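You operate a simulated robot arm through the tools that you are given. There is no shell and no other tool. Be economical: measure what you need, move in short steps, check, and stop when the job is done.

The job below is to be done with a simulated robot arm. You get a single attempt, and the scene is never put back.

TASK
Join both resistors of the plug board in series; test on 3 V, then 6 V.
Fine: white plug into B2; black button held down till the meter stands, 0.10 A, then 0.20 A with the blue peg moved to 6 V; no orange flag; lever left at FWD. All other pegs, plugs, probes, cells, spools, bulbs and markers stay put.

Only the result counts: the job must be done as asked and must still hold three seconds after the hand-in. Knocking over, shifting, dropping, spilling or breaking anything else fails it.

THE ROBOT
A 7-joint arm with a two-finger gripper, hanging from a carriage that runs on a rail from [-2.703, -0.001] to [0.177, 0] (x, y) and turns from -344 to 344 degrees about z. Base frame: it is fixed where the carriage stands at the start and does not move with it; the origin is on the floor, on the carriage's upright axis, x ahead of it, y to its left, z up; the surface under the hand at the start is at about z = 0.835. Lengths are in m, angles in degrees, forces in N, time in s.
With the tool pointing down near the work surface it reaches from about 0.1 to 0.52 m from the robot's upright axis, wherever it stands. Its first joint turns from -166.0 to 166.0 degrees. Places, roughly: 6 V hole of the plug board [0.6, -0.1, 0.8]; black button on the plug board [0.5, 0, 0.8]; black peg [-3, 4, 0.75]; black plug on the plug board (3x3x4 cm) [0.2, 0, 0.8]; black probe [-2.5, 4.25, 0.75]; blue cell [-1.75, 4.25, 0.75]; blue spool [0.25, 4.25, 0.75]; brown cell [-0.25, 4, 0.75]; brown peg [0, 4.25, 0.75]; brown probe [-0.25, 4.25, 0.75]; green cell [-1.75, 4.25, 0.75]; green marker [0.75, 4.25, 0.75]; green peg [0.25, 4, 0.75]; green spool [0.25, 4.25, 0.75]; grey cell [0, 3.75, 0.75]; grey peg [0.5, 4.25, 0.75]. Payload 1.37 kg.
Tool frame: the origin (TCP) lies between the finger pads and is the grasp point; the fingertips stand 0.016 m ahead of it; z points along the fingers, y is the line along which they close. Largest opening 0.092 m; the body of the gripper starts 0.074 m behind the TCP.
Orientation is that of the tool frame in the base frame, as a unit quaternion [w, x, y, z]. With the fingers straight down and closing along the base's y, the tool's x points along the base's -x, its y along +y and its z along -z.

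THE INTERFACE
- The arm moves only by the tool send_rows. Its argument "series" is a list of rows, each a list of 3 entries, a list of its own where there are three numbers: the turn, a rotation vector about the base's x, y, z in units of 5 degrees (1.0 is 5 degrees), then the shift along the base's x, y, z in units of 25 mm (1.0 is 25 mm), then the closure, from 0 (fully open) to 1 (shut). In form: [[[wx, wy, wz], [dx, dy, dz], grip], ...]. A call has 1 to 12 rows; each row shifts and turns the commanded pose from where the row before left it. A call with a number of a shift or a turn outside -1 to 1 is refused whole. A row lasts 0.2 s, in which the tool goes at most 0.05 m and 8.6 degrees; a call with a longer step from one row to the next is refused whole, and so is a gripper value outside its range. Where a pose cannot be reached the arm comes as near as it can. A force on the tool above 40 N (or 10 N above the force at the start of the call, whichever is more), or a blocked arm, ends the call early, and 0.2 s more pass. The fingers move at their own pace and stop on an object; they squeeze with about 21 N. The grip force told is the motor's: it shows also when the fingers shut on nothing. Time passes only in rows, and 0.2 s behind the last, so rows that do not move let the fingers close. The reply holds the time, the measured pose of the TCP, the force on the tool along the base axes, the opening and the grip force, in the units named above and with some noise, with the torque about the TCP (base axes, N m) and any sound that the robot's microphone picked up.
- Cameras (640 x 400 px; columns grow to the right, rows downward): "scene" is now at [0.2549, -0.0114, 1.6476]; the picture's right is [-0.18, -0.98, 0.00], its down [-0.92, 0.17, -0.36] and it looks along [0.36, -0.07, -0.93] (base axes); focal length 267 px, centre (320, 200). "wrist" rides on the gripper at [0.071, 0.019, -0.111] in the tool frame; the picture's right is [-0.26, 0.97, 0.00], its down [-0.78, -0.21, -0.59] and it looks along [-0.57, -0.15, 0.81] (tool axes); focal length 280 px, centre (320, 200). There is no depth. A picture from a camera that has moved, and an enlarged one, comes with that camera's place and axes in the base frame and with its lens.
- capture(camera): a new picture of that camera. No time passes.
- move_column(by): slides the trunk up (or, below 0, down) by that many m; the arm and the scene camera ride with it, the base frame stays. It gives what a move gives, with no picture.
- steer(legs): drives the robot by 1 to 6 legs, each [ahead, left, turn to the left] in m, m and degrees, along the robot's own axes; the way and the turn of a leg run together, so that a leg with both is an arc; at most 1.5 m and 180 degrees a leg. The arm and the cameras ride along, it lands a little off, and it stops where it bumps. It keeps to its track: a leg is cut to what the track allows. It gives what a move gives.
- pan_tilt(pan, tilt): turns the head with the scene camera to pan (to the left, within 155 degrees either way) and tilt (down, from -29 to 69), counted from straight ahead of the robot. It gives what a move gives.
- zoom(camera, box): a new picture of the part [left, top, right, bottom] of that camera's present view, enlarged. No time passes.
- hand_in(): hands the job in; it is judged then, once.

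Work in short steps. Places have to be worked out from the pictures, the camera data and where the tool is seen: move nearer, look again, correct. Check each grasp and each placing, and mend what went wrong. You have 120 turns and 90 pictures in all, those below and enlarged ones among them. Open the gripper and draw the arm clear of the work before you hand the job in, unless the task says otherwise; then end with one line.

The tools are called after "Request:" as name(argument=value, ...) on one line, values as JSON. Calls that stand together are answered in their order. send_rows: Moves the arm, as the interface text tells. Its arguments: {"type":"object","properties":{"series":{"type":"array","items":{"type":"array"}}},"required":["series"]} The other tools are called the same way: move_column (by) slides the trunk up or down; steer (legs) drives the base; pan_tilt (pan, tilt) turns the head that bears the scene camera; capture (camera) takes a picture; zoom (camera, box) takes an enlarged picture of a part of a camera's view; hand_in () hands the job in.

At the start:

```text
clock: 0.0
tool_pos: [0.3579, 0.0749, 1.1365]
ee_rot: [0.002, 0.0, 1.0, 0.0]
contact_force: [-0.4, 0.2, 0.0]
torque: [0.0, -0.04, 0.02]
grip_width: 0.092
grip_force: 0.0
trunk travel left (down, up): [-0.472, 0.188]
robot x, y, heading: [-0.0046, 0.0029, 0.2]
head pan, tilt: [-10.6, 68.8]
```

scene: 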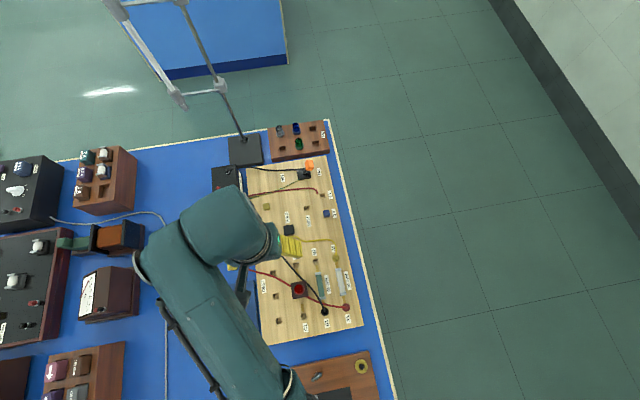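
wrist: 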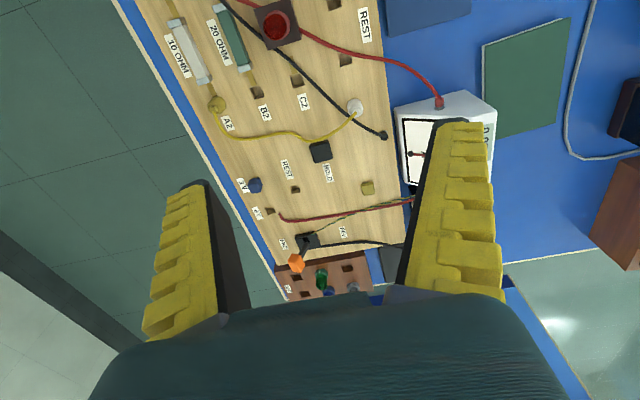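

The board is partly hidden by the arm in the scene view, so I enlarge both views of it first.

Request:
zoom(camera="wrist", box=[140, 0, 460, 200])

Request:
zoom(camera="wrist", box=[200, 140, 440, 300])

Request:
zoom(camera="scene", box=[200, 110, 400, 360])

```text
2.00 times, centred on (300, 100) of wrist
camera zoom: at [0.2869, 0.0973, 1.2473], right [0.26, 0.97, 0.0], down [0.78, -0.21, 0.59], along [0.57, -0.15, -0.81], focal length 561 px, centre (360, 400)
```

zoom: 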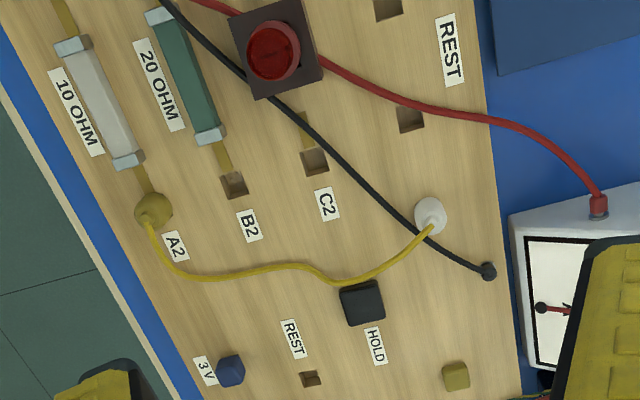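

```text
2.50 times, centred on (320, 220) of wrist
camera zoom: at [0.2869, 0.0973, 1.2473], right [0.26, 0.97, 0.0], down [0.78, -0.21, 0.59], along [0.57, -0.15, -0.81], focal length 701 px, centre (320, 150)
```

zoom: 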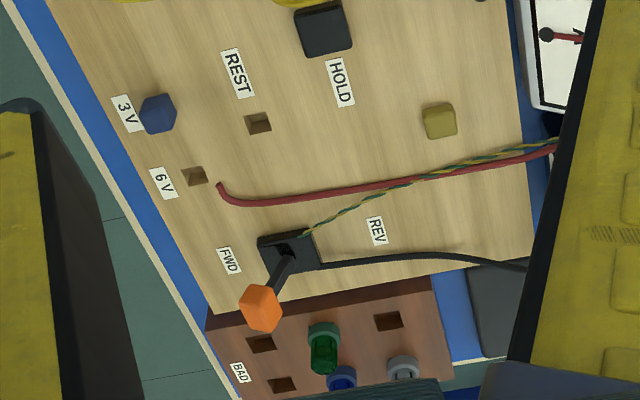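

```text
1.60 times, centred on (300, 235) of scene
camera zoom: at [0.2549, -0.0114, 1.6476], right [-0.18, -0.98, 0.0], down [-0.92, 0.17, -0.36], along [0.36, -0.07, -0.93], focal length 427 px, centre (352, 144)
```

zoom: 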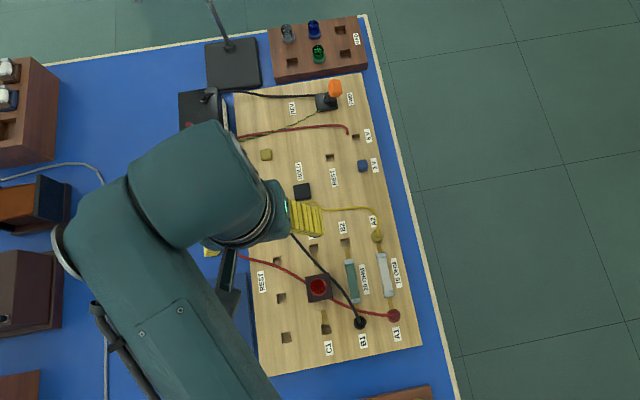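

From the wrist view I estimate the white plug at about (0.421, 0.115), B2 at (0.370, -0.017), the blue peg at (0.512, -0.077), 6 V at (0.576, -0.076) and HOLD at (0.478, 0.047). The lever already seems to be at FWD. I move above the white plug and look from nearer.

Request:
send_rows(series=[[[0, 0, 0], [0.36, 0.23, -0.89], 0], [[0, 0, 0], [0.36, 0.23, -0.89], 0], [[0, 0, 0], [0.36, 0.23, -0.89], 0], [[0, 0, 0], [0.36, 0.23, -0.89], 0], [[0, 0, 0], [0.36, 0.23, -0.89], 0], [[0, 0, 0], [0.36, 0.23, -0.89], 0], [[0, 0, 0], [0.36, 0.23, -0.89], 0], [[0, 0, 0], [0, 0, 0], 0]])

Request:
capture(camera="wrist")

Request:
capture(camera="scene")

```text
clock: 1.8
tool_pos: [0.4221, 0.1174, 0.9819]
ee_rot: [0.002, 0.0, 1.0, 0.0]
contact_force: [-0.5, -1.0, -0.6]
torque: [0.0, -0.03, -0.01]
grip_width: 0.0921
grip_force: 0.1
trunk travel left (down, up): [-0.472, 0.188]
robot x, y, heading: [0.0011, 0.0021, -0.3]
head pan, tilt: [-10.6, 68.8]
```

```text
84 pictures are left
camera wrist: at [0.3502, 0.1384, 1.0926], right [0.26, 0.96, 0.0], down [0.78, -0.21, 0.59], along [0.57, -0.15, -0.81], focal length 280 px, centre (320, 200)
```

wrist: 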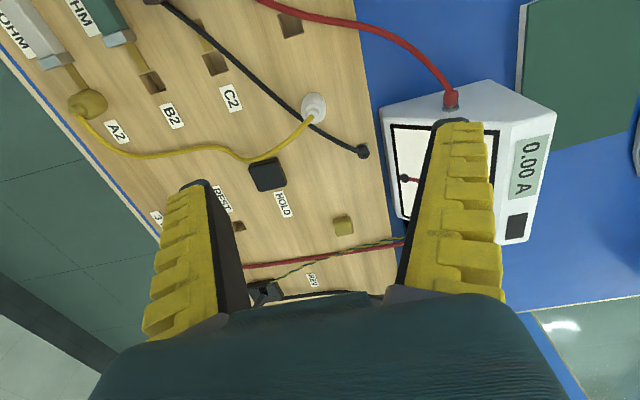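

```text
83 pictures are left
camera scene: at [0.2549, -0.0114, 1.6476], right [-0.18, -0.98, 0.0], down [-0.92, 0.17, -0.36], along [0.36, -0.07, -0.93], focal length 267 px, centre (320, 200)
```

scene: 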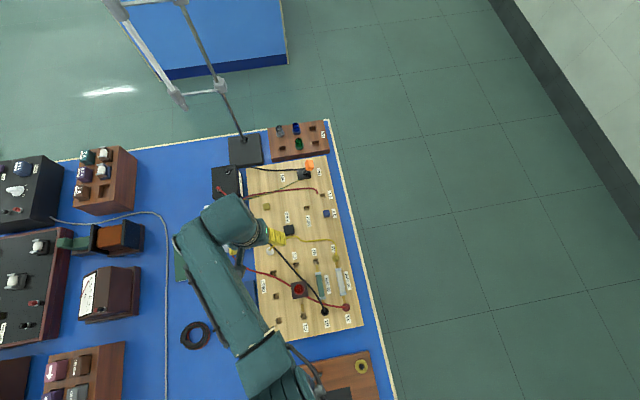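

The plug is at about (0.421, 0.115), with the meter box close by at y of about 0.175 and up. I zoom in to see the plug's shape before the descent.

Request:
zoom(camera="wrist", box=[240, 50, 400, 150])

Request:
zoom(camera="wrist", box=[80, 20, 240, 120])

```text
4.00 times, centred on (320, 100) of wrist
camera zoom: at [0.3502, 0.1384, 1.0926], right [0.26, 0.96, 0.0], down [0.78, -0.21, 0.59], along [0.57, -0.15, -0.81], focal length 1122 px, centre (320, 600)
```

zoom: 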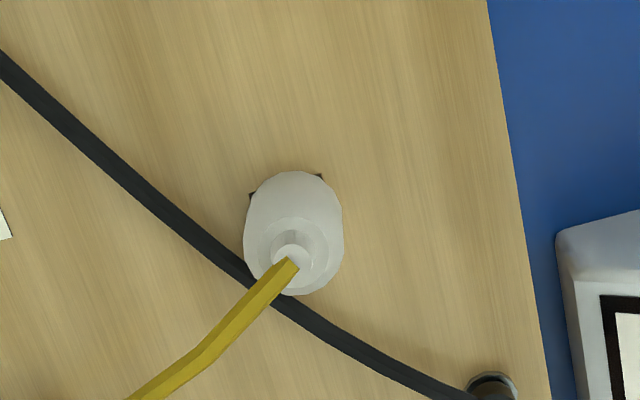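

```text
4.00 times, centred on (160, 70) of wrist
camera zoom: at [0.3502, 0.1384, 1.0926], right [0.26, 0.96, 0.0], down [0.78, -0.21, 0.59], along [0.57, -0.15, -0.81], focal length 1122 px, centre (960, 720)
```

zoom: 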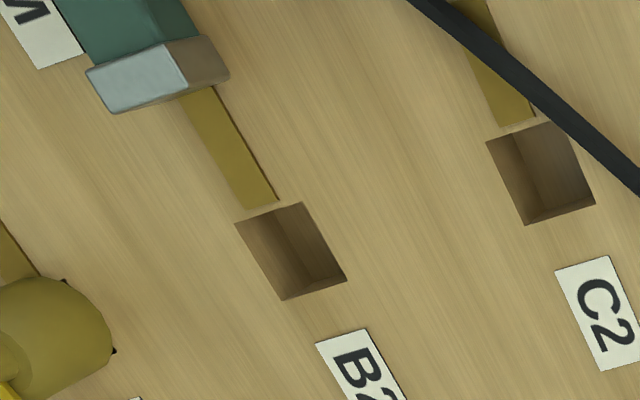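

The plug is a round body of about 22 mm in a square hole. The black wire passes about 19 mm to its +x/-y side, and the yellow wire leaves that way too. I turn the gripper -45° so the fingers close parallel to the black wire, part-close it, move down a little and look.

Request:
send_rows(series=[[[0, 0, -1], [0, 0, 0], 0.3], [[0, 0, -1], [0, 0, 0], 0.45], [[0, 0, -1], [0, 0, 0], 0.45], [[0, 0, -1], [0, 0, 0], 0.45], [[0, 0, -1], [0, 0, 0], 0.45], [[0, 0, -1], [0, 0, 0], 0.45], [[0, 0, -1], [0, 0, -0.8], 0.45], [[0, 0, -1], [0, 0, -0.8], 0.45], [[0, 0, -1], [0, 0, -0.8], 0.45], [[0, 0, 0], [0, 0, 0], 0.45]])

Request:
capture(camera="wrist")

```text
clock: 4.0
tool_pos: [0.4215, 0.1166, 0.9214]
ee_rot: [0.002, 0.383, 0.924, -0.001]
contact_force: [-0.8, 0.0, 0.4]
torque: [0.0, 0.03, 0.01]
grip_width: 0.0535
grip_force: 1.8
trunk travel left (down, up): [-0.472, 0.188]
robot x, y, heading: [-0.0011, 0.0022, 0.1]
head pan, tilt: [-10.6, 68.8]
```

```text
80 pictures are left
camera wrist: at [0.385, 0.182, 1.0313], right [0.87, 0.5, 0.0], down [0.4, -0.7, 0.59], along [0.29, -0.51, -0.81], focal length 280 px, centre (320, 200)
```

wrist: 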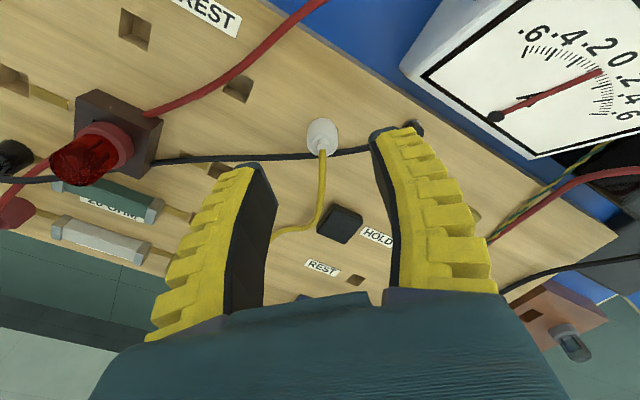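

The plug computes to about (0.425, 0.114) with its top near z 0.856. I centre over it, go down to z of about 0.88 and check.

Request:
send_rows(series=[[[0, 0, 0], [0.14, -0.08, -0.8], 0.45], [[0, 0, 0], [0, 0, -0.8], 0.45], [[0, 0, 0], [0, 0, 0], 0.45]])

Request:
capture(camera="wrist")

```text
clock: 4.8
tool_pos: [0.4256, 0.1165, 0.8824]
ee_rot: [0.001, 0.383, 0.924, -0.001]
contact_force: [0.9, 0.3, -0.3]
torque: [0.01, 0.0, 0.01]
grip_width: 0.0536
grip_force: 2.4
trunk travel left (down, up): [-0.472, 0.188]
robot x, y, heading: [0.004, -0.0026, -0.2]
head pan, tilt: [-10.6, 68.8]
```

```text
79 pictures are left
camera wrist: at [0.3887, 0.1808, 0.9927], right [0.87, 0.5, 0.0], down [0.4, -0.7, 0.59], along [0.29, -0.51, -0.81], focal length 280 px, centre (320, 200)
```

wrist: 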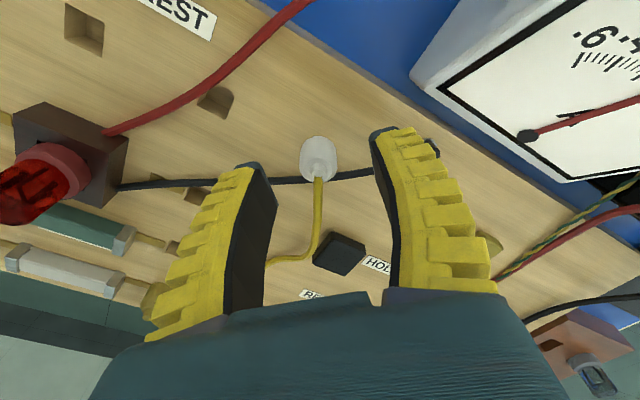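

The plug sits between the fingers, about 3 mm toward -y. I go down to z of about 0.860, close, and check the opening.

Request:
send_rows(series=[[[0, 0, 0], [0, -0.1, -0.45], 0.45], [[0, 0, 0], [0, 0, -0.45], 0.45], [[0, 0, 0], [0, 0, 0], 0.6], [[0, 0, 0], [0, 0, 0], 1], [[0, 0, 0], [0, 0, 0], 1], [[0, 0, 0], [0, 0, 0], 1]])

Request:
capture(camera="wrist")

```text
clock: 6.2
tool_pos: [0.425, 0.1134, 0.8592]
ee_rot: [0.001, 0.382, 0.924, 0.001]
contact_force: [-1.6, -0.9, 6.6]
torque: [-0.09, -0.03, -0.04]
grip_width: 0.0148
grip_force: 21.0
trunk travel left (down, up): [-0.472, 0.188]
robot x, y, heading: [0.0009, -0.0011, -0.3]
head pan, tilt: [-10.6, 68.8]
```

```text
78 pictures are left
camera wrist: at [0.3886, 0.1791, 0.97], right [0.87, 0.5, 0.0], down [0.4, -0.7, 0.59], along [0.3, -0.51, -0.81], focal length 280 px, centre (320, 200)
```

wrist: 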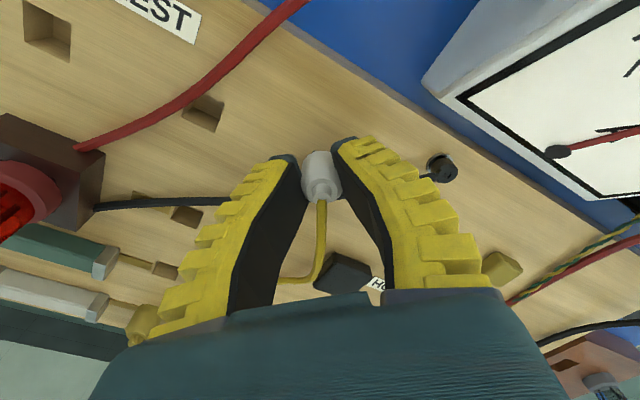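

The grip reads 14.8 mm at 21 N, a bit less than the body width I judged. I zoom in on the grasp.

Request:
zoom(camera="wrist", box=[240, 110, 400, 210])

```text
4.00 times, centred on (320, 160) of wrist
camera zoom: at [0.3886, 0.1791, 0.97], right [0.87, 0.5, 0.0], down [0.4, -0.7, 0.59], along [0.3, -0.51, -0.81], focal length 1122 px, centre (320, 360)
```

zoom: 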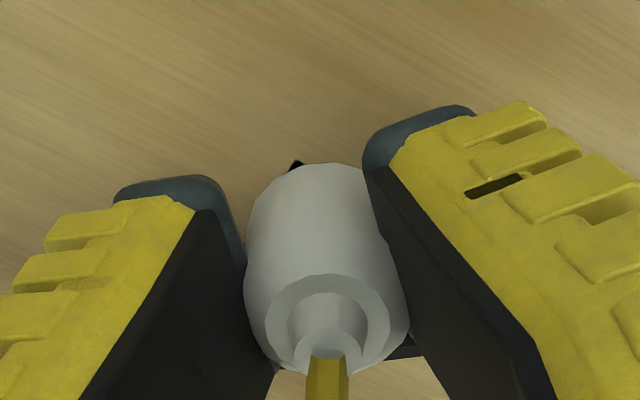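

The plug is held squarely across its body. I lift it straight out.

Request:
send_rows(series=[[[0, 0, 0], [0, 0, 0.3], 1], [[0, 0, 0], [0, 0, 0.4], 1], [[0, 0, 0], [0, 0, 0.6], 1], [[0, 0, 0], [0, 0, 0.8], 1], [[0, 0, 0], [0, 0, 0.8], 1], [[0, 0, 0], [0, 0, 0], 1]])

Request:
capture(camera="wrist")

```text
clock: 7.6
tool_pos: [0.4239, 0.1136, 0.9313]
ee_rot: [0.002, 0.382, 0.924, -0.001]
contact_force: [-0.2, -0.4, -0.8]
torque: [0.01, -0.02, -0.03]
grip_width: 0.0124
grip_force: 20.9
trunk travel left (down, up): [-0.472, 0.188]
robot x, y, heading: [-0.0017, -0.0004, -0.1]
head pan, tilt: [-10.6, 68.8]
```

```text
76 pictures are left
camera wrist: at [0.3875, 0.1783, 1.0421], right [0.87, 0.5, 0.0], down [0.4, -0.7, 0.59], along [0.29, -0.51, -0.81], focal length 280 px, centre (320, 200)
```

wrist: 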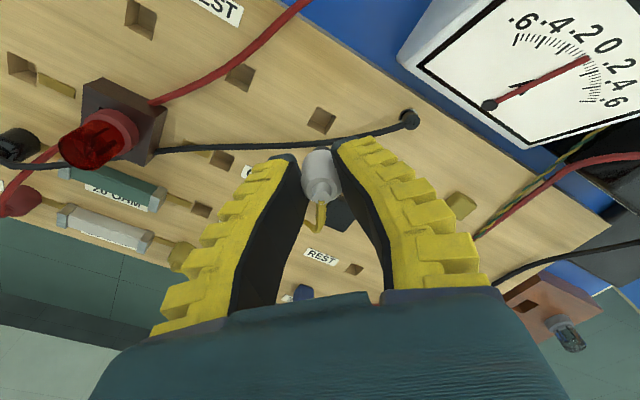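

The plug is out and the empty hole shows. I zoom in to see the plug's pin and how it sits in the fingers.

Request:
zoom(camera="wrist", box=[260, 90, 420, 190])

Request:
zoom(camera="wrist", box=[120, 140, 280, 240])

```text
4.00 times, centred on (340, 140) of wrist
camera zoom: at [0.3875, 0.1783, 1.0421], right [0.87, 0.5, 0.0], down [0.4, -0.7, 0.59], along [0.29, -0.51, -0.81], focal length 1122 px, centre (240, 440)
```

zoom: 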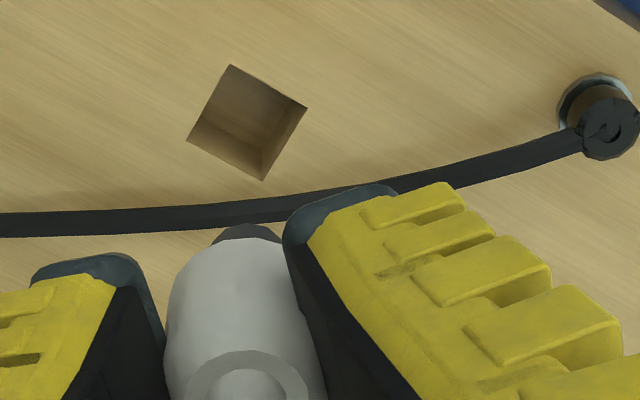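

```text
4.00 times, centred on (200, 190) of wrist
camera zoom: at [0.3875, 0.1783, 1.0421], right [0.87, 0.5, 0.0], down [0.4, -0.7, 0.59], along [0.29, -0.51, -0.81], focal length 1122 px, centre (800, 240)
```

zoom: 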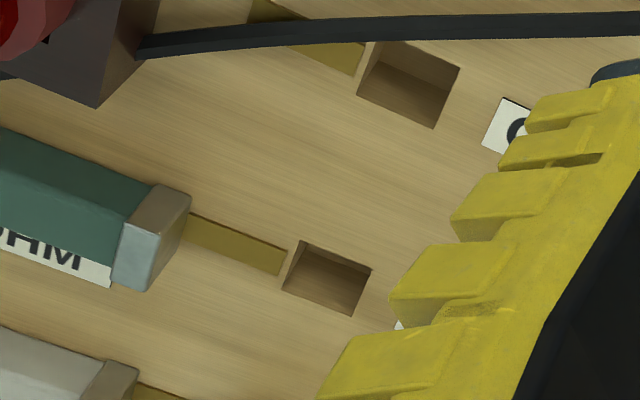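

The grasp centre matches the old hole centre, (0.4255, 0.113), and B2 computes to about (0.371, -0.017). I carry the plug over B2 at this height and look.

Request:
send_rows(series=[[[0, 0, 0], [-0.36, -0.87, 0], 1], [[0, 0, 0], [-0.36, -0.87, 0], 1], [[0, 0, 0], [-0.36, -0.87, 0], 1], [[0, 0, 0], [-0.36, -0.87, 0], 1], [[0, 0, 0], [-0.36, -0.87, 0], 1], [[0, 0, 0], [-0.36, -0.87, 0], 1], [[0, 0, 0], [0, 0, 0], 1]])

Request:
capture(camera="wrist")

Request:
zoom(camera="wrist", box=[240, 90, 400, 190])

```text
clock: 9.2
tool_pos: [0.3708, -0.0176, 0.932]
ee_rot: [0.001, 0.383, 0.924, -0.001]
contact_force: [0.2, -0.2, -0.4]
torque: [0.03, 0.0, -0.03]
grip_width: 0.0119
grip_force: 20.9
trunk travel left (down, up): [-0.472, 0.188]
robot x, y, heading: [0.0013, -0.0002, -0.0]
head pan, tilt: [-10.6, 68.8]
```

```text
73 pictures are left
camera wrist: at [0.3344, 0.0476, 1.041], right [0.87, 0.5, 0.0], down [0.4, -0.7, 0.59], along [0.29, -0.51, -0.81], focal length 280 px, centre (320, 200)
```

wrist: 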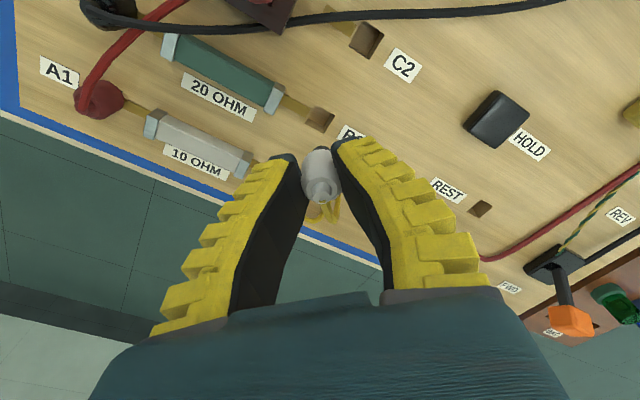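

```text
4.00 times, centred on (320, 140) of wrist
camera zoom: at [0.3344, 0.0476, 1.041], right [0.87, 0.5, 0.0], down [0.4, -0.7, 0.59], along [0.29, -0.51, -0.81], focal length 1122 px, centre (320, 440)
```

zoom: 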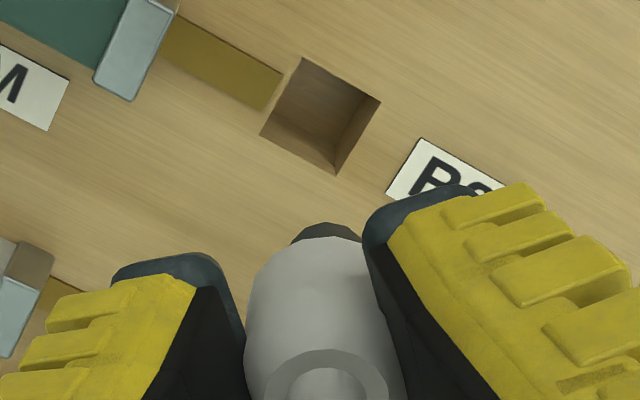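

The hole's place in the image relative to the lift picture suggests a fix of about -1.7 mm in x. I apply that and go down part-way so the pin nears the hole.

Request:
send_rows(series=[[[0, 0, 0], [-0.07, 0.016, 0], 1], [[0, 0, 0], [0, 0, -0.6], 1], [[0, 0, 0], [0, 0, -0.6], 1], [[0, 0, 0], [0, 0, -0.4], 1], [[0, 0, 0], [0, 0, 0], 1]])

Request:
zoom(camera="wrist", box=[240, 90, 400, 190])

```text
clock: 10.4
tool_pos: [0.3685, -0.0181, 0.8896]
ee_rot: [0.001, 0.383, 0.924, 0.0]
contact_force: [0.4, -0.2, -0.4]
torque: [0.0, -0.01, -0.01]
grip_width: 0.0121
grip_force: 20.9
trunk travel left (down, up): [-0.472, 0.188]
robot x, y, heading: [0.0028, -0.0003, 0.0]
head pan, tilt: [-10.6, 68.8]
```

```text
4.00 times, centred on (320, 140) of wrist
camera zoom: at [0.3321, 0.0481, 1.0014], right [0.87, 0.5, 0.0], down [0.4, -0.7, 0.59], along [0.29, -0.51, -0.81], focal length 1122 px, centre (320, 440)
```

zoom: 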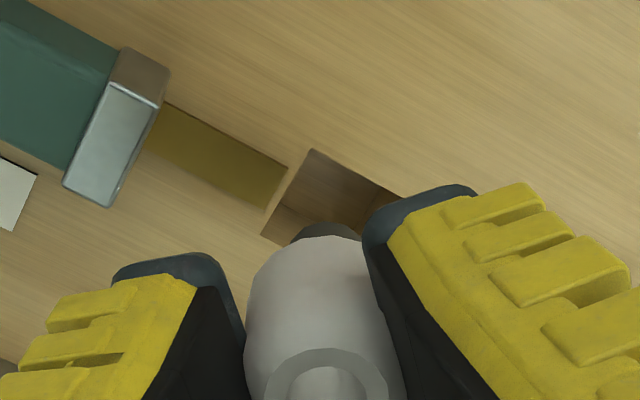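

The pin is aligned with the hole to within about 1 mm. I lower it to seat the plug, letting the force limit guard.

Request:
send_rows(series=[[[0, 0, 0], [0.02, 0.01, -0.3], 1], [[0, 0, 0], [0, 0, -0.3], 1], [[0, 0, 0], [0, 0, -0.3], 1], [[0, 0, 0], [0, 0, -0.3], 1], [[0, 0, 0], [0, 0, 0], 1]])

Request:
zoom(camera="wrist", box=[200, 70, 440, 220])

```text
clock: 11.6
tool_pos: [0.3715, -0.0165, 0.86]
ee_rot: [0.002, 0.382, 0.924, 0.0]
contact_force: [0.2, 0.3, -0.6]
torque: [0.01, -0.02, -0.04]
grip_width: 0.0121
grip_force: 20.8
trunk travel left (down, up): [-0.472, 0.188]
robot x, y, heading: [0.0018, 0.0003, 0.1]
head pan, tilt: [-10.6, 68.8]
```

```text
2.67 times, centred on (320, 145) of wrist
camera zoom: at [0.3329, 0.0486, 0.9717], right [0.87, 0.5, 0.0], down [0.4, -0.7, 0.59], along [0.29, -0.51, -0.81], focal length 748 px, centre (320, 347)
```

zoom: 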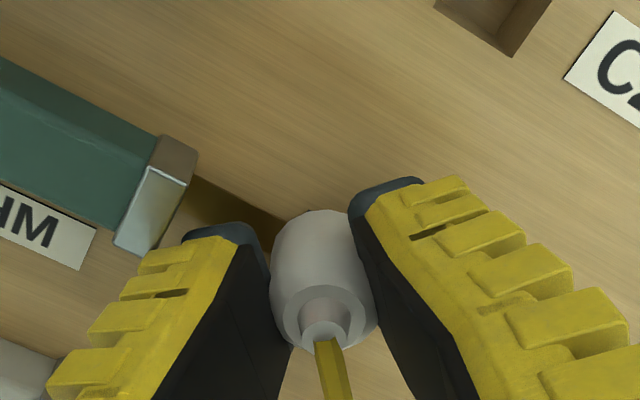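

It has slid in with no contact force yet. I press another few mm to feel the seat.

Request:
send_rows(series=[[[0, 0, 0], [0, 0, -0.08], 1], [[0, 0, 0], [0, 0, -0.08], 1], [[0, 0, 0], [0, 0, 0], 1]])

```text
clock: 12.4
tool_pos: [0.3701, -0.0167, 0.8582]
ee_rot: [0.003, 0.383, 0.924, 0.0]
contact_force: [-1.5, -1.0, 11.1]
torque: [-0.04, -0.02, -0.03]
grip_width: 0.0152
grip_force: 21.0
trunk travel left (down, up): [-0.472, 0.188]
robot x, y, heading: [-0.0017, 0.0008, 0.1]
head pan, tilt: [-10.6, 68.8]
```

It is seated: 11 N upward, with the same grip reading as at the first seat. I open slightly, rise and check.

Request:
send_rows(series=[[[0, 0, 0], [0, 0, 0.06], 0.74], [[0, 0, 0], [0, 0, 0], 0.72], [[0, 0, 0], [0, 0, 0.4], 0.72], [[0, 0, 0], [0, 0, 0.6], 0.72], [[0, 0, 0], [0, 0, 0.8], 0.72], [[0, 0, 0], [0, 0, 0.8], 0.72], [[0, 0, 0], [0, 0, 0.8], 0.72], [[0, 0, 0], [0, 0, 0], 0.72]])

Request:
capture(camera="wrist")

Request:
zoom(camera="wrist", box=[240, 70, 400, 170])

```text
clock: 14.2
tool_pos: [0.3704, -0.0181, 0.9425]
ee_rot: [0.002, 0.383, 0.924, 0.0]
contact_force: [-1.1, -0.1, 0.3]
torque: [-0.01, 0.03, 0.02]
grip_width: 0.0296
grip_force: 2.4
trunk travel left (down, up): [-0.472, 0.188]
robot x, y, heading: [0.005, 0.0034, 0.1]
head pan, tilt: [-10.6, 68.8]
```

```text
69 pictures are left
camera wrist: at [0.3325, 0.0474, 1.0545], right [0.87, 0.5, 0.0], down [0.4, -0.7, 0.59], along [0.29, -0.51, -0.81], focal length 280 px, centre (320, 200)
```

wrist: 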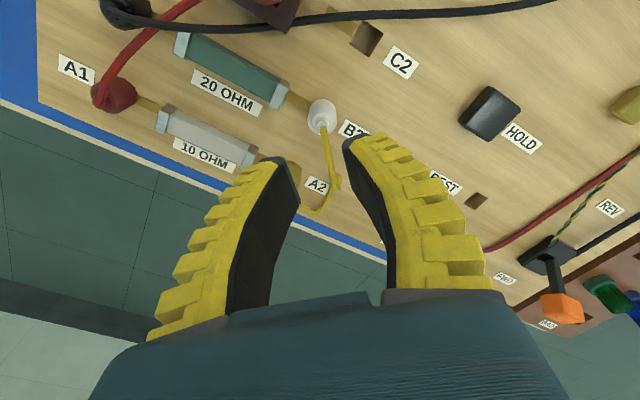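

```text
4.00 times, centred on (320, 120) of wrist
camera zoom: at [0.3325, 0.0474, 1.0545], right [0.87, 0.5, 0.0], down [0.4, -0.7, 0.59], along [0.29, -0.51, -0.81], focal length 1122 px, centre (320, 520)
```

zoom: 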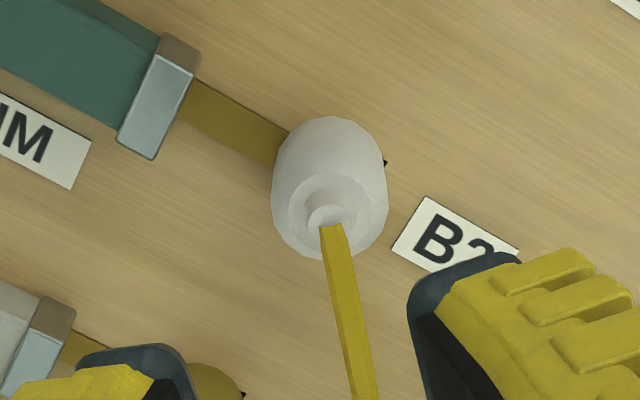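

The plug is seated in B2. The HOLD button computes to about (0.4755, 0.050). I move over it with the fingers shut and turn the wrist to +45° yaw, so the wrist camera can also see the meter.

Request:
send_rows(series=[[[0, 0, 1], [0.42, 0.27, 0], 1], [[0, 0, 1], [0.42, 0.27, 0], 1], [[0, 0, 1], [0.42, 0.27, 0], 1], [[0, 0, 1], [0.42, 0.27, 0], 1], [[0, 0, 1], [0.42, 0.27, 0], 1], [[0, 0, 1], [0.42, 0.27, 0], 1], [[0, 0, 1], [0.42, 0.27, 0], 1], [[0, 0, 1], [0.42, 0.27, 0], 1], [[0, 0, 1], [0.42, 0.27, 0], 1], [[0, 0, 1], [0.42, 0.27, 0], 1]])

Request:
send_rows(series=[[[0, 0, 1], [0, 0, 0], 1], [[0, 0, 1], [0, 0, 0], 1], [[0, 0, 1], [0, 0, 0], 1], [[0, 0, 1], [0, 0, 0], 1], [[0, 0, 1], [0, 0, 0], 1], [[0, 0, 1], [0, 0, 0], 1], [[0, 0, 1], [0, 0, 0], 1], [[0, 0, 1], [0, 0, 0], 1], [[0, 0, 0], [0, 0, 0], 1]])

Request:
capture(camera="wrist")

Request:
capture(camera="scene")

```text
clock: 16.4
tool_pos: [0.4754, 0.0508, 0.9439]
ee_rot: [0.002, -0.044, 0.999, 0.0]
contact_force: [-0.2, -0.3, 0.2]
torque: [0.0, 0.01, -0.01]
grip_width: 0.0001
grip_force: 20.9
trunk travel left (down, up): [-0.472, 0.188]
robot x, y, heading: [0.0029, 0.0012, -0.1]
head pan, tilt: [-10.6, 68.8]
```

```text
clock: 18.4
tool_pos: [0.4731, 0.0491, 0.9428]
ee_rot: [0.001, -0.383, 0.924, 0.0]
contact_force: [1.1, -0.5, -0.7]
torque: [0.04, -0.03, 0.02]
grip_width: 0.0
grip_force: 20.6
trunk travel left (down, up): [-0.472, 0.188]
robot x, y, heading: [-0.0018, -0.0017, -0.1]
head pan, tilt: [-10.6, 68.8]
```

```text
67 pictures are left
camera wrist: at [0.4106, 0.015, 1.0538], right [-0.5, 0.87, 0.0], down [0.7, 0.4, 0.59], along [0.51, 0.3, -0.81], focal length 280 px, centre (320, 200)
```

wrist: 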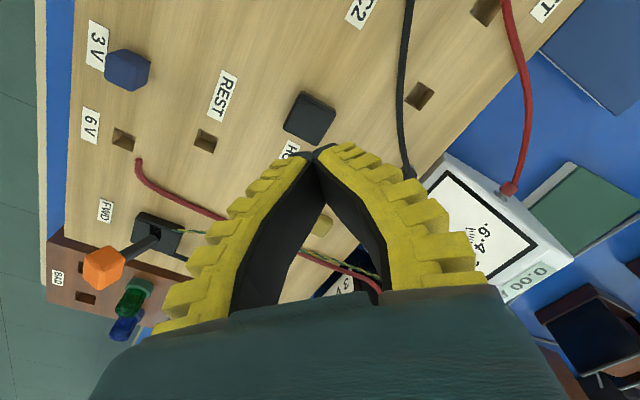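

```text
66 pictures are left
camera scene: at [0.2549, -0.0114, 1.6476], right [-0.18, -0.98, 0.0], down [-0.92, 0.17, -0.36], along [0.36, -0.07, -0.93], focal length 267 px, centre (320, 200)
```

scene: 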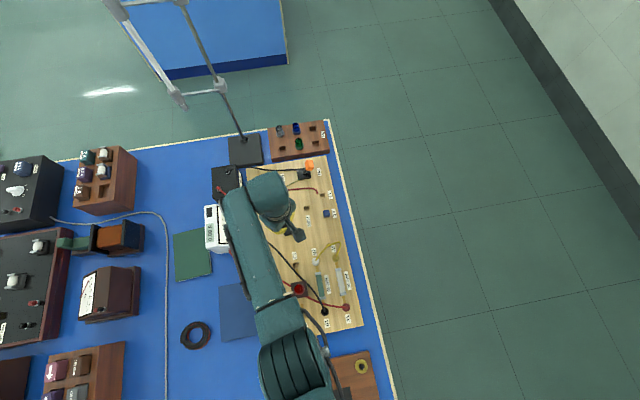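

The scene camera can see the meter display from here, at about pixel (212, 230). I centre on the button and lower to just above it.

Request:
send_rows(series=[[[0, 0, 0], [0.12, -0.08, -0.9], 1], [[0, 0, 0], [0, 0, -0.9], 1], [[0, 0, 0], [0, 0, -0.9], 1], [[0, 0, 0], [0, 0, 0], 1]])

Request:
zoom(camera="wrist", box=[200, 80, 440, 230])

Request:
zoom(camera="scene", box=[180, 190, 260, 265])

```text
clock: 19.4
tool_pos: [0.4758, 0.0478, 0.8755]
ee_rot: [0.002, -0.382, 0.924, 0.001]
contact_force: [0.8, -0.1, -1.2]
torque: [0.02, -0.03, -0.02]
grip_width: 0.0
grip_force: 20.8
trunk travel left (down, up): [-0.472, 0.188]
robot x, y, heading: [-0.0004, -0.0003, 0.0]
head pan, tilt: [-10.6, 68.8]
```

```text
2.67 times, centred on (320, 155) of wrist
camera zoom: at [0.4137, 0.0135, 0.9867], right [-0.5, 0.87, 0.0], down [0.7, 0.4, 0.59], along [0.51, 0.29, -0.81], focal length 748 px, centre (320, 320)
```

zoom: 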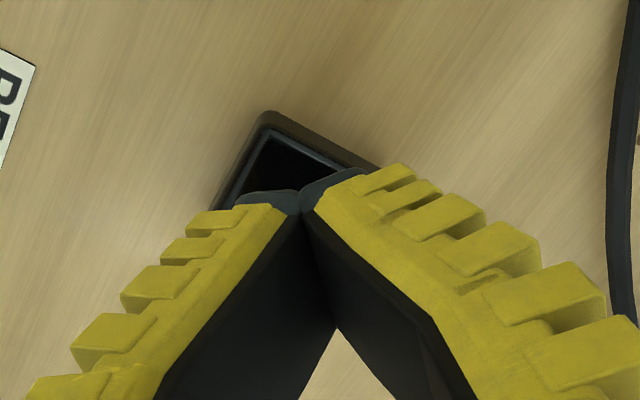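

```text
5.33 times, centred on (220, 228) of scene
camera zoom: at [0.2548, -0.0114, 1.6476], right [-0.18, -0.98, 0.0], down [-0.92, 0.17, -0.36], along [0.36, -0.07, -0.93], focal length 1424 px, centre (853, 53)
```

zoom: 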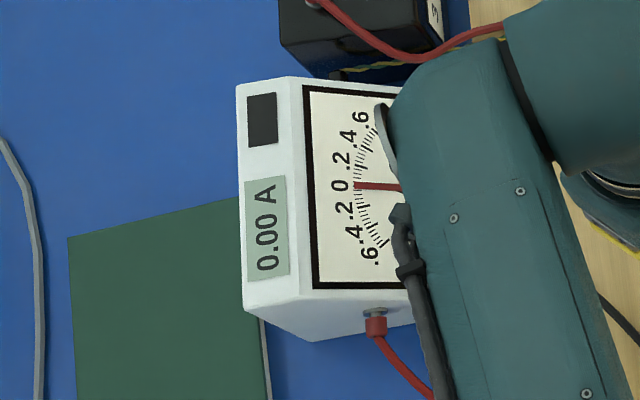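

The scene zoom reads the meter and the flag window cleanly, and the fingers are over the button. I press down in small steps.

Request:
send_rows(series=[[[0, 0, 0], [0.04, 0, -0.12], 1], [[0, 0, 0], [0, 0, -0.12], 1], [[0, 0, 0], [0, 0, -0.12], 1], [[0, 0, 0], [0, 0, 0], 1]])

Request:
zoom(camera="scene", box=[180, 190, 260, 265])

```text
clock: 20.4
tool_pos: [0.4788, 0.0488, 0.867]
ee_rot: [0.001, -0.383, 0.924, 0.001]
contact_force: [-0.2, 0.3, -0.3]
torque: [0.01, -0.01, -0.03]
grip_width: 0.0
grip_force: 20.5
trunk travel left (down, up): [-0.472, 0.188]
robot x, y, heading: [-0.0001, -0.0015, -0.1]
head pan, tilt: [-10.6, 68.8]
```

```text
5.33 times, centred on (220, 228) of scene
camera zoom: at [0.2549, -0.0114, 1.6476], right [-0.18, -0.98, 0.0], down [-0.92, 0.17, -0.36], along [0.36, -0.07, -0.93], focal length 1424 px, centre (853, 53)
```

zoom: 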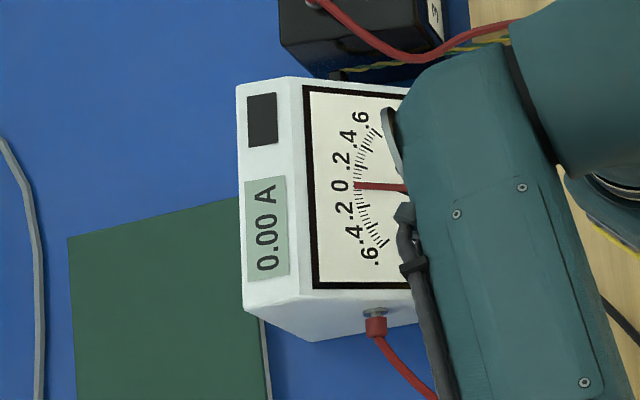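

No contact yet, so I continue down in 2 mm rows.

Request:
send_rows(series=[[[0, 0, 0], [0, 0, -0.08], 1], [[0, 0, 0], [0, 0, -0.08], 1], [[0, 0, 0], [0, 0, 0], 1]])

```text
clock: 21.2
tool_pos: [0.4788, 0.049, 0.8627]
ee_rot: [0.001, -0.382, 0.924, 0.0]
contact_force: [-0.3, -0.2, -0.5]
torque: [0.03, 0.02, 0.0]
grip_width: 0.0
grip_force: 20.8
trunk travel left (down, up): [-0.472, 0.188]
robot x, y, heading: [0.0018, -0.0003, 0.0]
head pan, tilt: [-10.6, 68.8]
```

Request:
send_rows(series=[[[0, 0, 0], [0, 0, -0.08], 1], [[0, 0, 0], [0, 0, -0.08], 1], [[0, 0, 0], [0, 0, 0], 1]])

Request:
zoom(camera="wrist", box=[200, 80, 440, 230])

Request:
zoom(camera="scene", box=[180, 190, 260, 265])

```text
clock: 22.0
tool_pos: [0.4789, 0.0478, 0.8585]
ee_rot: [0.001, -0.383, 0.924, 0.001]
contact_force: [-0.6, 0.0, 1.0]
torque: [-0.03, -0.01, 0.02]
grip_width: 0.0061
grip_force: 27.3
trunk travel left (down, up): [-0.472, 0.188]
robot x, y, heading: [-0.0004, 0.0018, -0.0]
head pan, tilt: [-10.6, 68.8]
```

```text
2.67 times, centred on (320, 155) of wrist
camera zoom: at [0.415, 0.0134, 0.9699], right [-0.5, 0.87, 0.0], down [0.7, 0.4, 0.59], along [0.51, 0.29, -0.81], focal length 748 px, centre (320, 320)
```

zoom: 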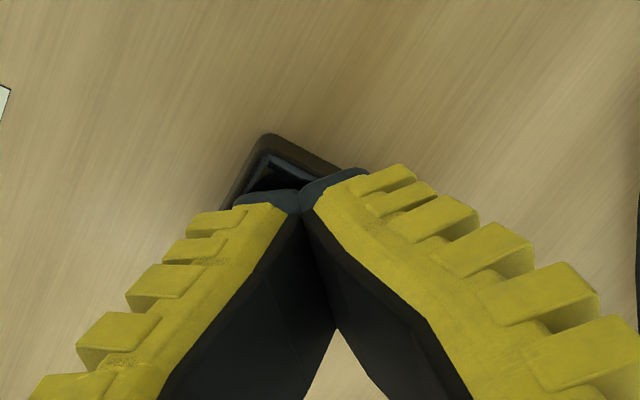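

```text
5.33 times, centred on (220, 228) of scene
camera zoom: at [0.2549, -0.0114, 1.6476], right [-0.18, -0.98, 0.0], down [-0.92, 0.17, -0.36], along [0.36, -0.07, -0.93], focal length 1424 px, centre (853, 53)
```

zoom: 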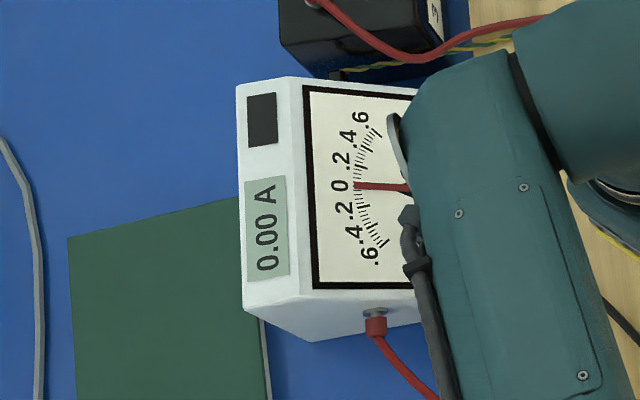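

Light contact begins here. I continue down, watching force and meter.

Request:
send_rows(series=[[[0, 0, 0], [0, 0, -0.08], 1], [[0, 0, 0], [0, 0, -0.08], 1], [[0, 0, 0], [0, 0, 0], 1], [[0, 0, 0], [0, 0, 0], 1]])

Request:
zoom(camera="scene", box=[180, 190, 260, 265])

```text
clock: 23.0
tool_pos: [0.4786, 0.0489, 0.8557]
ee_rot: [0.002, -0.383, 0.924, 0.001]
contact_force: [0.5, 1.1, 2.7]
torque: [0.04, -0.01, 0.0]
grip_width: 0.0063
grip_force: 27.7
trunk travel left (down, up): [-0.472, 0.188]
robot x, y, heading: [-0.0038, 0.0011, 0.0]
head pan, tilt: [-10.6, 68.8]
heard: click
```

```text
5.33 times, centred on (220, 228) of scene
camera zoom: at [0.255, -0.0113, 1.6476], right [-0.18, -0.98, 0.0], down [-0.92, 0.17, -0.36], along [0.36, -0.07, -0.93], focal length 1424 px, centre (853, 53)
```

zoom: 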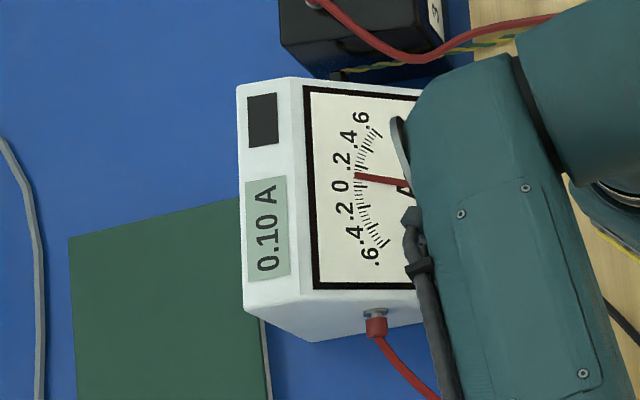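

It clicked and the meter reads 0.10 A with the flag window dark. I hold for about 2 s until it stands, then look again.

Request:
send_rows(series=[[[0, 0, 0], [0, 0, -0.02], 1], [[0, 0, 0], [0, 0, 0], 1], [[0, 0, 0], [0, 0, 0], 1], [[0, 0, 0], [0, 0, 0], 1], [[0, 0, 0], [0, 0, 0], 1], [[0, 0, 0], [0, 0, 0], 1], [[0, 0, 0], [0, 0, 0], 1], [[0, 0, 0], [0, 0, 0], 1], [[0, 0, 0], [0, 0, 0], 1], [[0, 0, 0], [0, 0, 0], 1], [[0, 0, 0], [0, 0, 0], 1], [[0, 0, 0], [0, 0, 0], 1]])

Request:
zoom(camera="scene", box=[180, 190, 260, 265])

```text
clock: 25.6
tool_pos: [0.4786, 0.0474, 0.8556]
ee_rot: [0.001, -0.383, 0.924, 0.001]
contact_force: [0.2, -0.6, 5.0]
torque: [0.0, 0.01, -0.01]
grip_width: 0.006
grip_force: 28.3
trunk travel left (down, up): [-0.472, 0.188]
robot x, y, heading: [0.0027, -0.0009, 0.0]
head pan, tilt: [-10.6, 68.8]
```

```text
5.33 times, centred on (220, 228) of scene
camera zoom: at [0.255, -0.0114, 1.6477], right [-0.18, -0.98, 0.0], down [-0.92, 0.17, -0.36], along [0.36, -0.07, -0.93], focal length 1424 px, centre (853, 53)
```

zoom: 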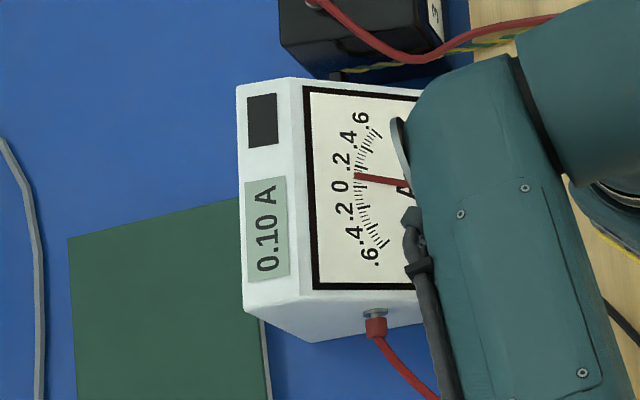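

The meter stands at 0.10 A. I release the button and rise. The 6 V hole is about 0.58 m out, past the arm's reach, so I draw the tool back to x of about 0.39, turn it to yaw 0, and then run the carriage ahead.

Request:
send_rows(series=[[[0, 0, 0], [0, 0, 0.3], 1], [[0, 0, 0], [0, 0, 0.9], 1], [[0, 0, 0], [0, 0, 0.9], 1], [[0, 0, 0], [0, 0, 0.9], 1], [[0, 0, 0], [0, 0, 0.9], 1], [[0, 0, -1], [-0.4, -0.55, 0], 0.5], [[0, 0, -1], [-0.4, -0.55, 0], 0.5], [[0, 0, -1], [-0.4, -0.55, 0], 0.5], [[0, 0, -1], [-0.4, -0.55, 0], 0.5], [[0, 0, -1], [-0.4, -0.55, 0], 0.5]])

Request:
send_rows(series=[[[0, 0, -1], [-0.4, -0.55, 0], 0.5], [[0, 0, -1], [-0.4, -0.55, 0], 0.5], [[0, 0, -1], [-0.4, -0.55, 0], 0.5], [[0, 0, -1], [-0.4, -0.55, 0], 0.5], [[0, 0, 0], [0, 0, 0], 0.5]])

Request:
steer(legs=[[0.13, 0, 0]])

Request:
capture(camera="wrist")

Request:
capture(camera="scene")

```text
clock: 27.8
tool_pos: [0.4269, -0.0214, 0.951]
ee_rot: [0.001, -0.173, 0.985, 0.0]
contact_force: [0.8, 0.5, 0.8]
torque: [-0.03, -0.01, 0.01]
grip_width: 0.0491
grip_force: 2.2
trunk travel left (down, up): [-0.472, 0.188]
robot x, y, heading: [-0.0006, 0.0019, -0.2]
head pan, tilt: [-10.6, 68.8]
```

```text
clock: 29.0
tool_pos: [0.3897, -0.0764, 0.9518]
ee_rot: [0.001, 0.0, 1.0, 0.001]
contact_force: [-0.4, 0.0, -0.6]
torque: [-0.03, 0.01, -0.01]
grip_width: 0.0492
grip_force: 1.7
trunk travel left (down, up): [-0.472, 0.188]
robot x, y, heading: [0.0001, -0.0008, 0.1]
head pan, tilt: [-10.6, 68.8]
```

```text
clock: 30.3
tool_pos: [0.5175, -0.0764, 0.9497]
ee_rot: [0.001, 0.001, 1.0, 0.0]
contact_force: [0.1, -0.6, 0.8]
torque: [0.0, -0.01, 0.01]
grip_width: 0.049
grip_force: 2.5
trunk travel left (down, up): [-0.472, 0.188]
robot x, y, heading: [0.1289, -0.0, 0.1]
head pan, tilt: [-10.6, 68.8]
```

```text
58 pictures are left
camera wrist: at [0.4476, -0.0551, 1.0616], right [0.26, 0.96, 0.0], down [0.78, -0.21, 0.59], along [0.57, -0.15, -0.81], focal length 280 px, centre (320, 200)
```

wrist: 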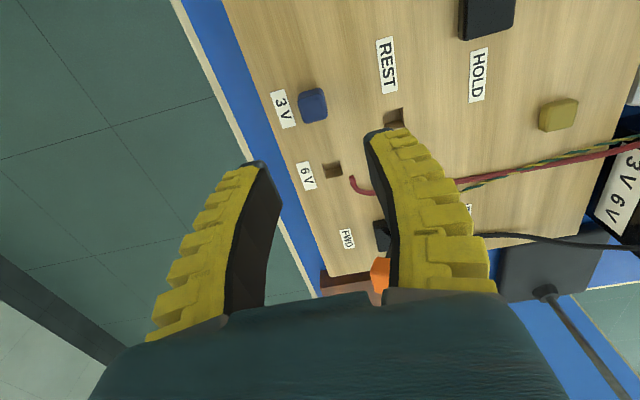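

```text
57 pictures are left
camera scene: at [0.3845, -0.0114, 1.6476], right [-0.18, -0.98, 0.0], down [-0.92, 0.17, -0.36], along [0.36, -0.07, -0.93], focal length 267 px, centre (320, 200)
```

scene: 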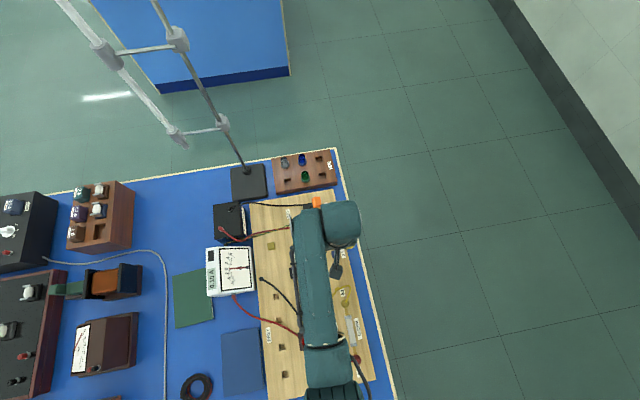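

The peg computes to about (0.508, -0.076) and the 6 V hole to (0.5755, -0.077). I zoom in on the peg and on the meter.

Request:
zoom(camera="wrist", box=[250, 80, 410, 180])

Request:
zoom(camera="scene", box=[200, 225, 280, 300])

```text
4.00 times, centred on (330, 130) of wrist
camera zoom: at [0.4476, -0.0551, 1.0616], right [0.26, 0.96, 0.0], down [0.78, -0.21, 0.59], along [0.57, -0.15, -0.81], focal length 1122 px, centre (280, 480)
```

zoom: 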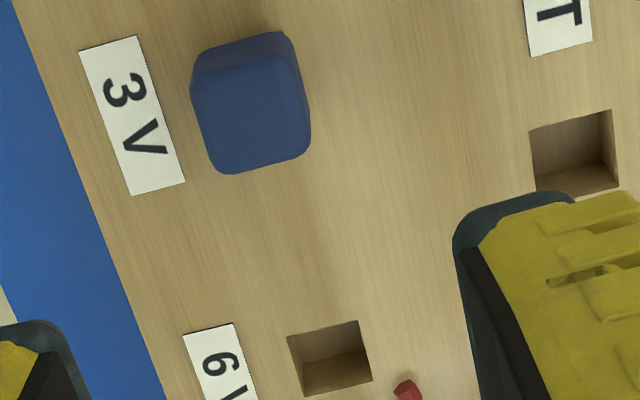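

```text
5.33 times, centred on (240, 262) of scene
camera zoom: at [0.3845, -0.0114, 1.6476], right [-0.18, -0.98, 0.0], down [-0.92, 0.17, -0.36], along [0.36, -0.07, -0.93], focal length 1424 px, centre (747, -133)
```

zoom: 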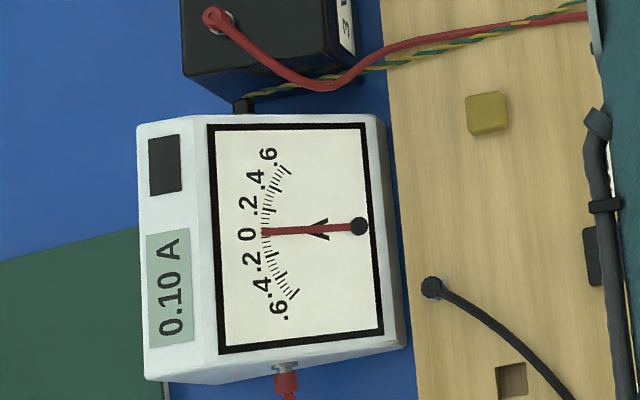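

The display holds the last reading of 0.10 A and the needle is back at 0. At 6 V the red wire's end, about (0.588, -0.062), would foul a finger closing along y. So I grip the peg along x with the fingers shifted 7 mm toward -y, and turn the wrist to -90° yaw for that.

Request:
send_rows(series=[[[0, 0, -1], [-0.03, -0.03, 0], 0.5], [[0, 0, -1], [-0.03, -0.03, 0], 0.5], [[0, 0, -1], [-0.03, -0.03, 0], 0.5], [[0, 0, -1], [-0.03, -0.03, 0], 0.5], [[0, 0, -1], [-0.03, -0.03, 0], 0.5], [[0, 0, -1], [-0.03, -0.03, 0], 0.5], [[0, 0, -1], [-0.03, -0.03, 0], 0.5], [[0, 0, -1], [-0.03, -0.03, 0], 0.5], [[0, 0, -1], [-0.03, -0.03, 0], 0.5]])

Request:
send_rows(series=[[[0, 0, -1], [0, 0, -0.2], 0.5], [[0, 0, -1], [0, 0, -0.2], 0.5], [[0, 0, -1], [0, 0, -0.2], 0.5], [[0, 0, -1], [0, 0, -0.2], 0.5], [[0, 0, -1], [0, 0, -0.2], 0.5], [[0, 0, -1], [0, 0, -0.2], 0.5], [[0, 0, -1], [0, 0, -0.2], 0.5], [[0, 0, -1], [0, 0, -0.2], 0.5], [[0, 0, -1], [0, 0, -0.2], 0.5], [[0, 0, 0], [0, 0, 0], 0.5]])

Request:
capture(camera="wrist")

```text
clock: 32.3
tool_pos: [0.5119, -0.0834, 0.951]
ee_rot: [0.002, 0.384, 0.923, -0.001]
contact_force: [0.8, 0.7, 0.1]
torque: [-0.04, -0.02, -0.03]
grip_width: 0.0492
grip_force: 1.9
trunk travel left (down, up): [-0.472, 0.188]
robot x, y, heading: [0.1283, 0.0004, -0.1]
head pan, tilt: [-10.6, 68.8]
```

```text
clock: 34.5
tool_pos: [0.5114, -0.0831, 0.9069]
ee_rot: [0.0, 0.708, 0.707, 0.0]
contact_force: [0.2, 0.0, 0.0]
torque: [0.0, -0.01, -0.01]
grip_width: 0.0494
grip_force: 2.2
trunk travel left (down, up): [-0.472, 0.188]
robot x, y, heading: [0.1305, -0.0007, 0.1]
head pan, tilt: [-10.6, 68.8]
```

```text
54 pictures are left
camera wrist: at [0.5315, -0.0106, 1.0162], right [0.96, -0.26, 0.0], down [-0.21, -0.78, 0.59], along [-0.15, -0.57, -0.81], focal length 280 px, centre (320, 200)
```

wrist: 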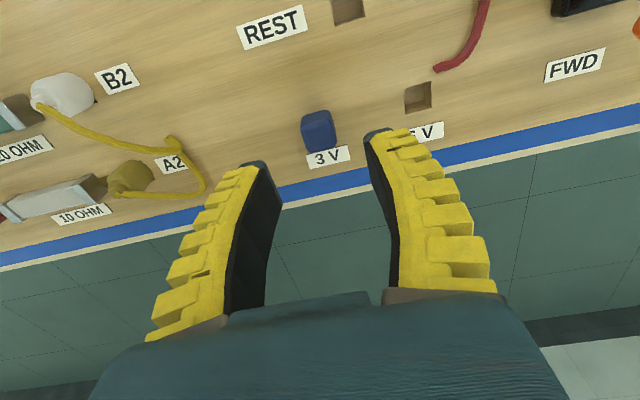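

The peg is at (0.513, -0.076), between the fingers. I descend to z of about 0.858 and look before closing.

Request:
send_rows(series=[[[0, 0, 0], [0.05, 0, -0.6], 0.5], [[0, 0, 0], [0, 0, -0.6], 0.5], [[0, 0, 0], [0, 0, -0.6], 0.5], [[0, 0, 0], [0, 0, -0.15], 0.5], [[0, 0, 0], [0, 0, 0], 0.5]])

Request:
zoom(camera="wrist", box=[200, 70, 440, 220])

```text
clock: 35.7
tool_pos: [0.5135, -0.0827, 0.8561]
ee_rot: [0.001, 0.707, 0.707, -0.001]
contact_force: [1.1, 0.4, -0.1]
torque: [0.0, -0.01, -0.01]
grip_width: 0.0493
grip_force: 1.6
trunk travel left (down, up): [-0.472, 0.188]
robot x, y, heading: [0.1282, -0.0027, 0.0]
head pan, tilt: [-10.6, 68.8]
```

```text
2.67 times, centred on (320, 145) of wrist
camera zoom: at [0.5327, -0.0104, 0.9671], right [0.96, -0.26, 0.0], down [-0.21, -0.78, 0.59], along [-0.15, -0.57, -0.81], focal length 748 px, centre (320, 347)
```

zoom: 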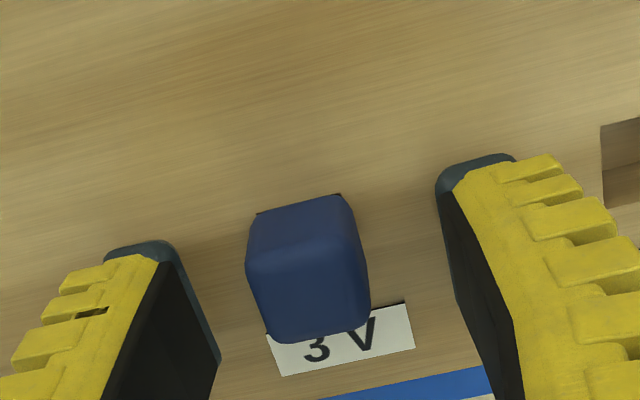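

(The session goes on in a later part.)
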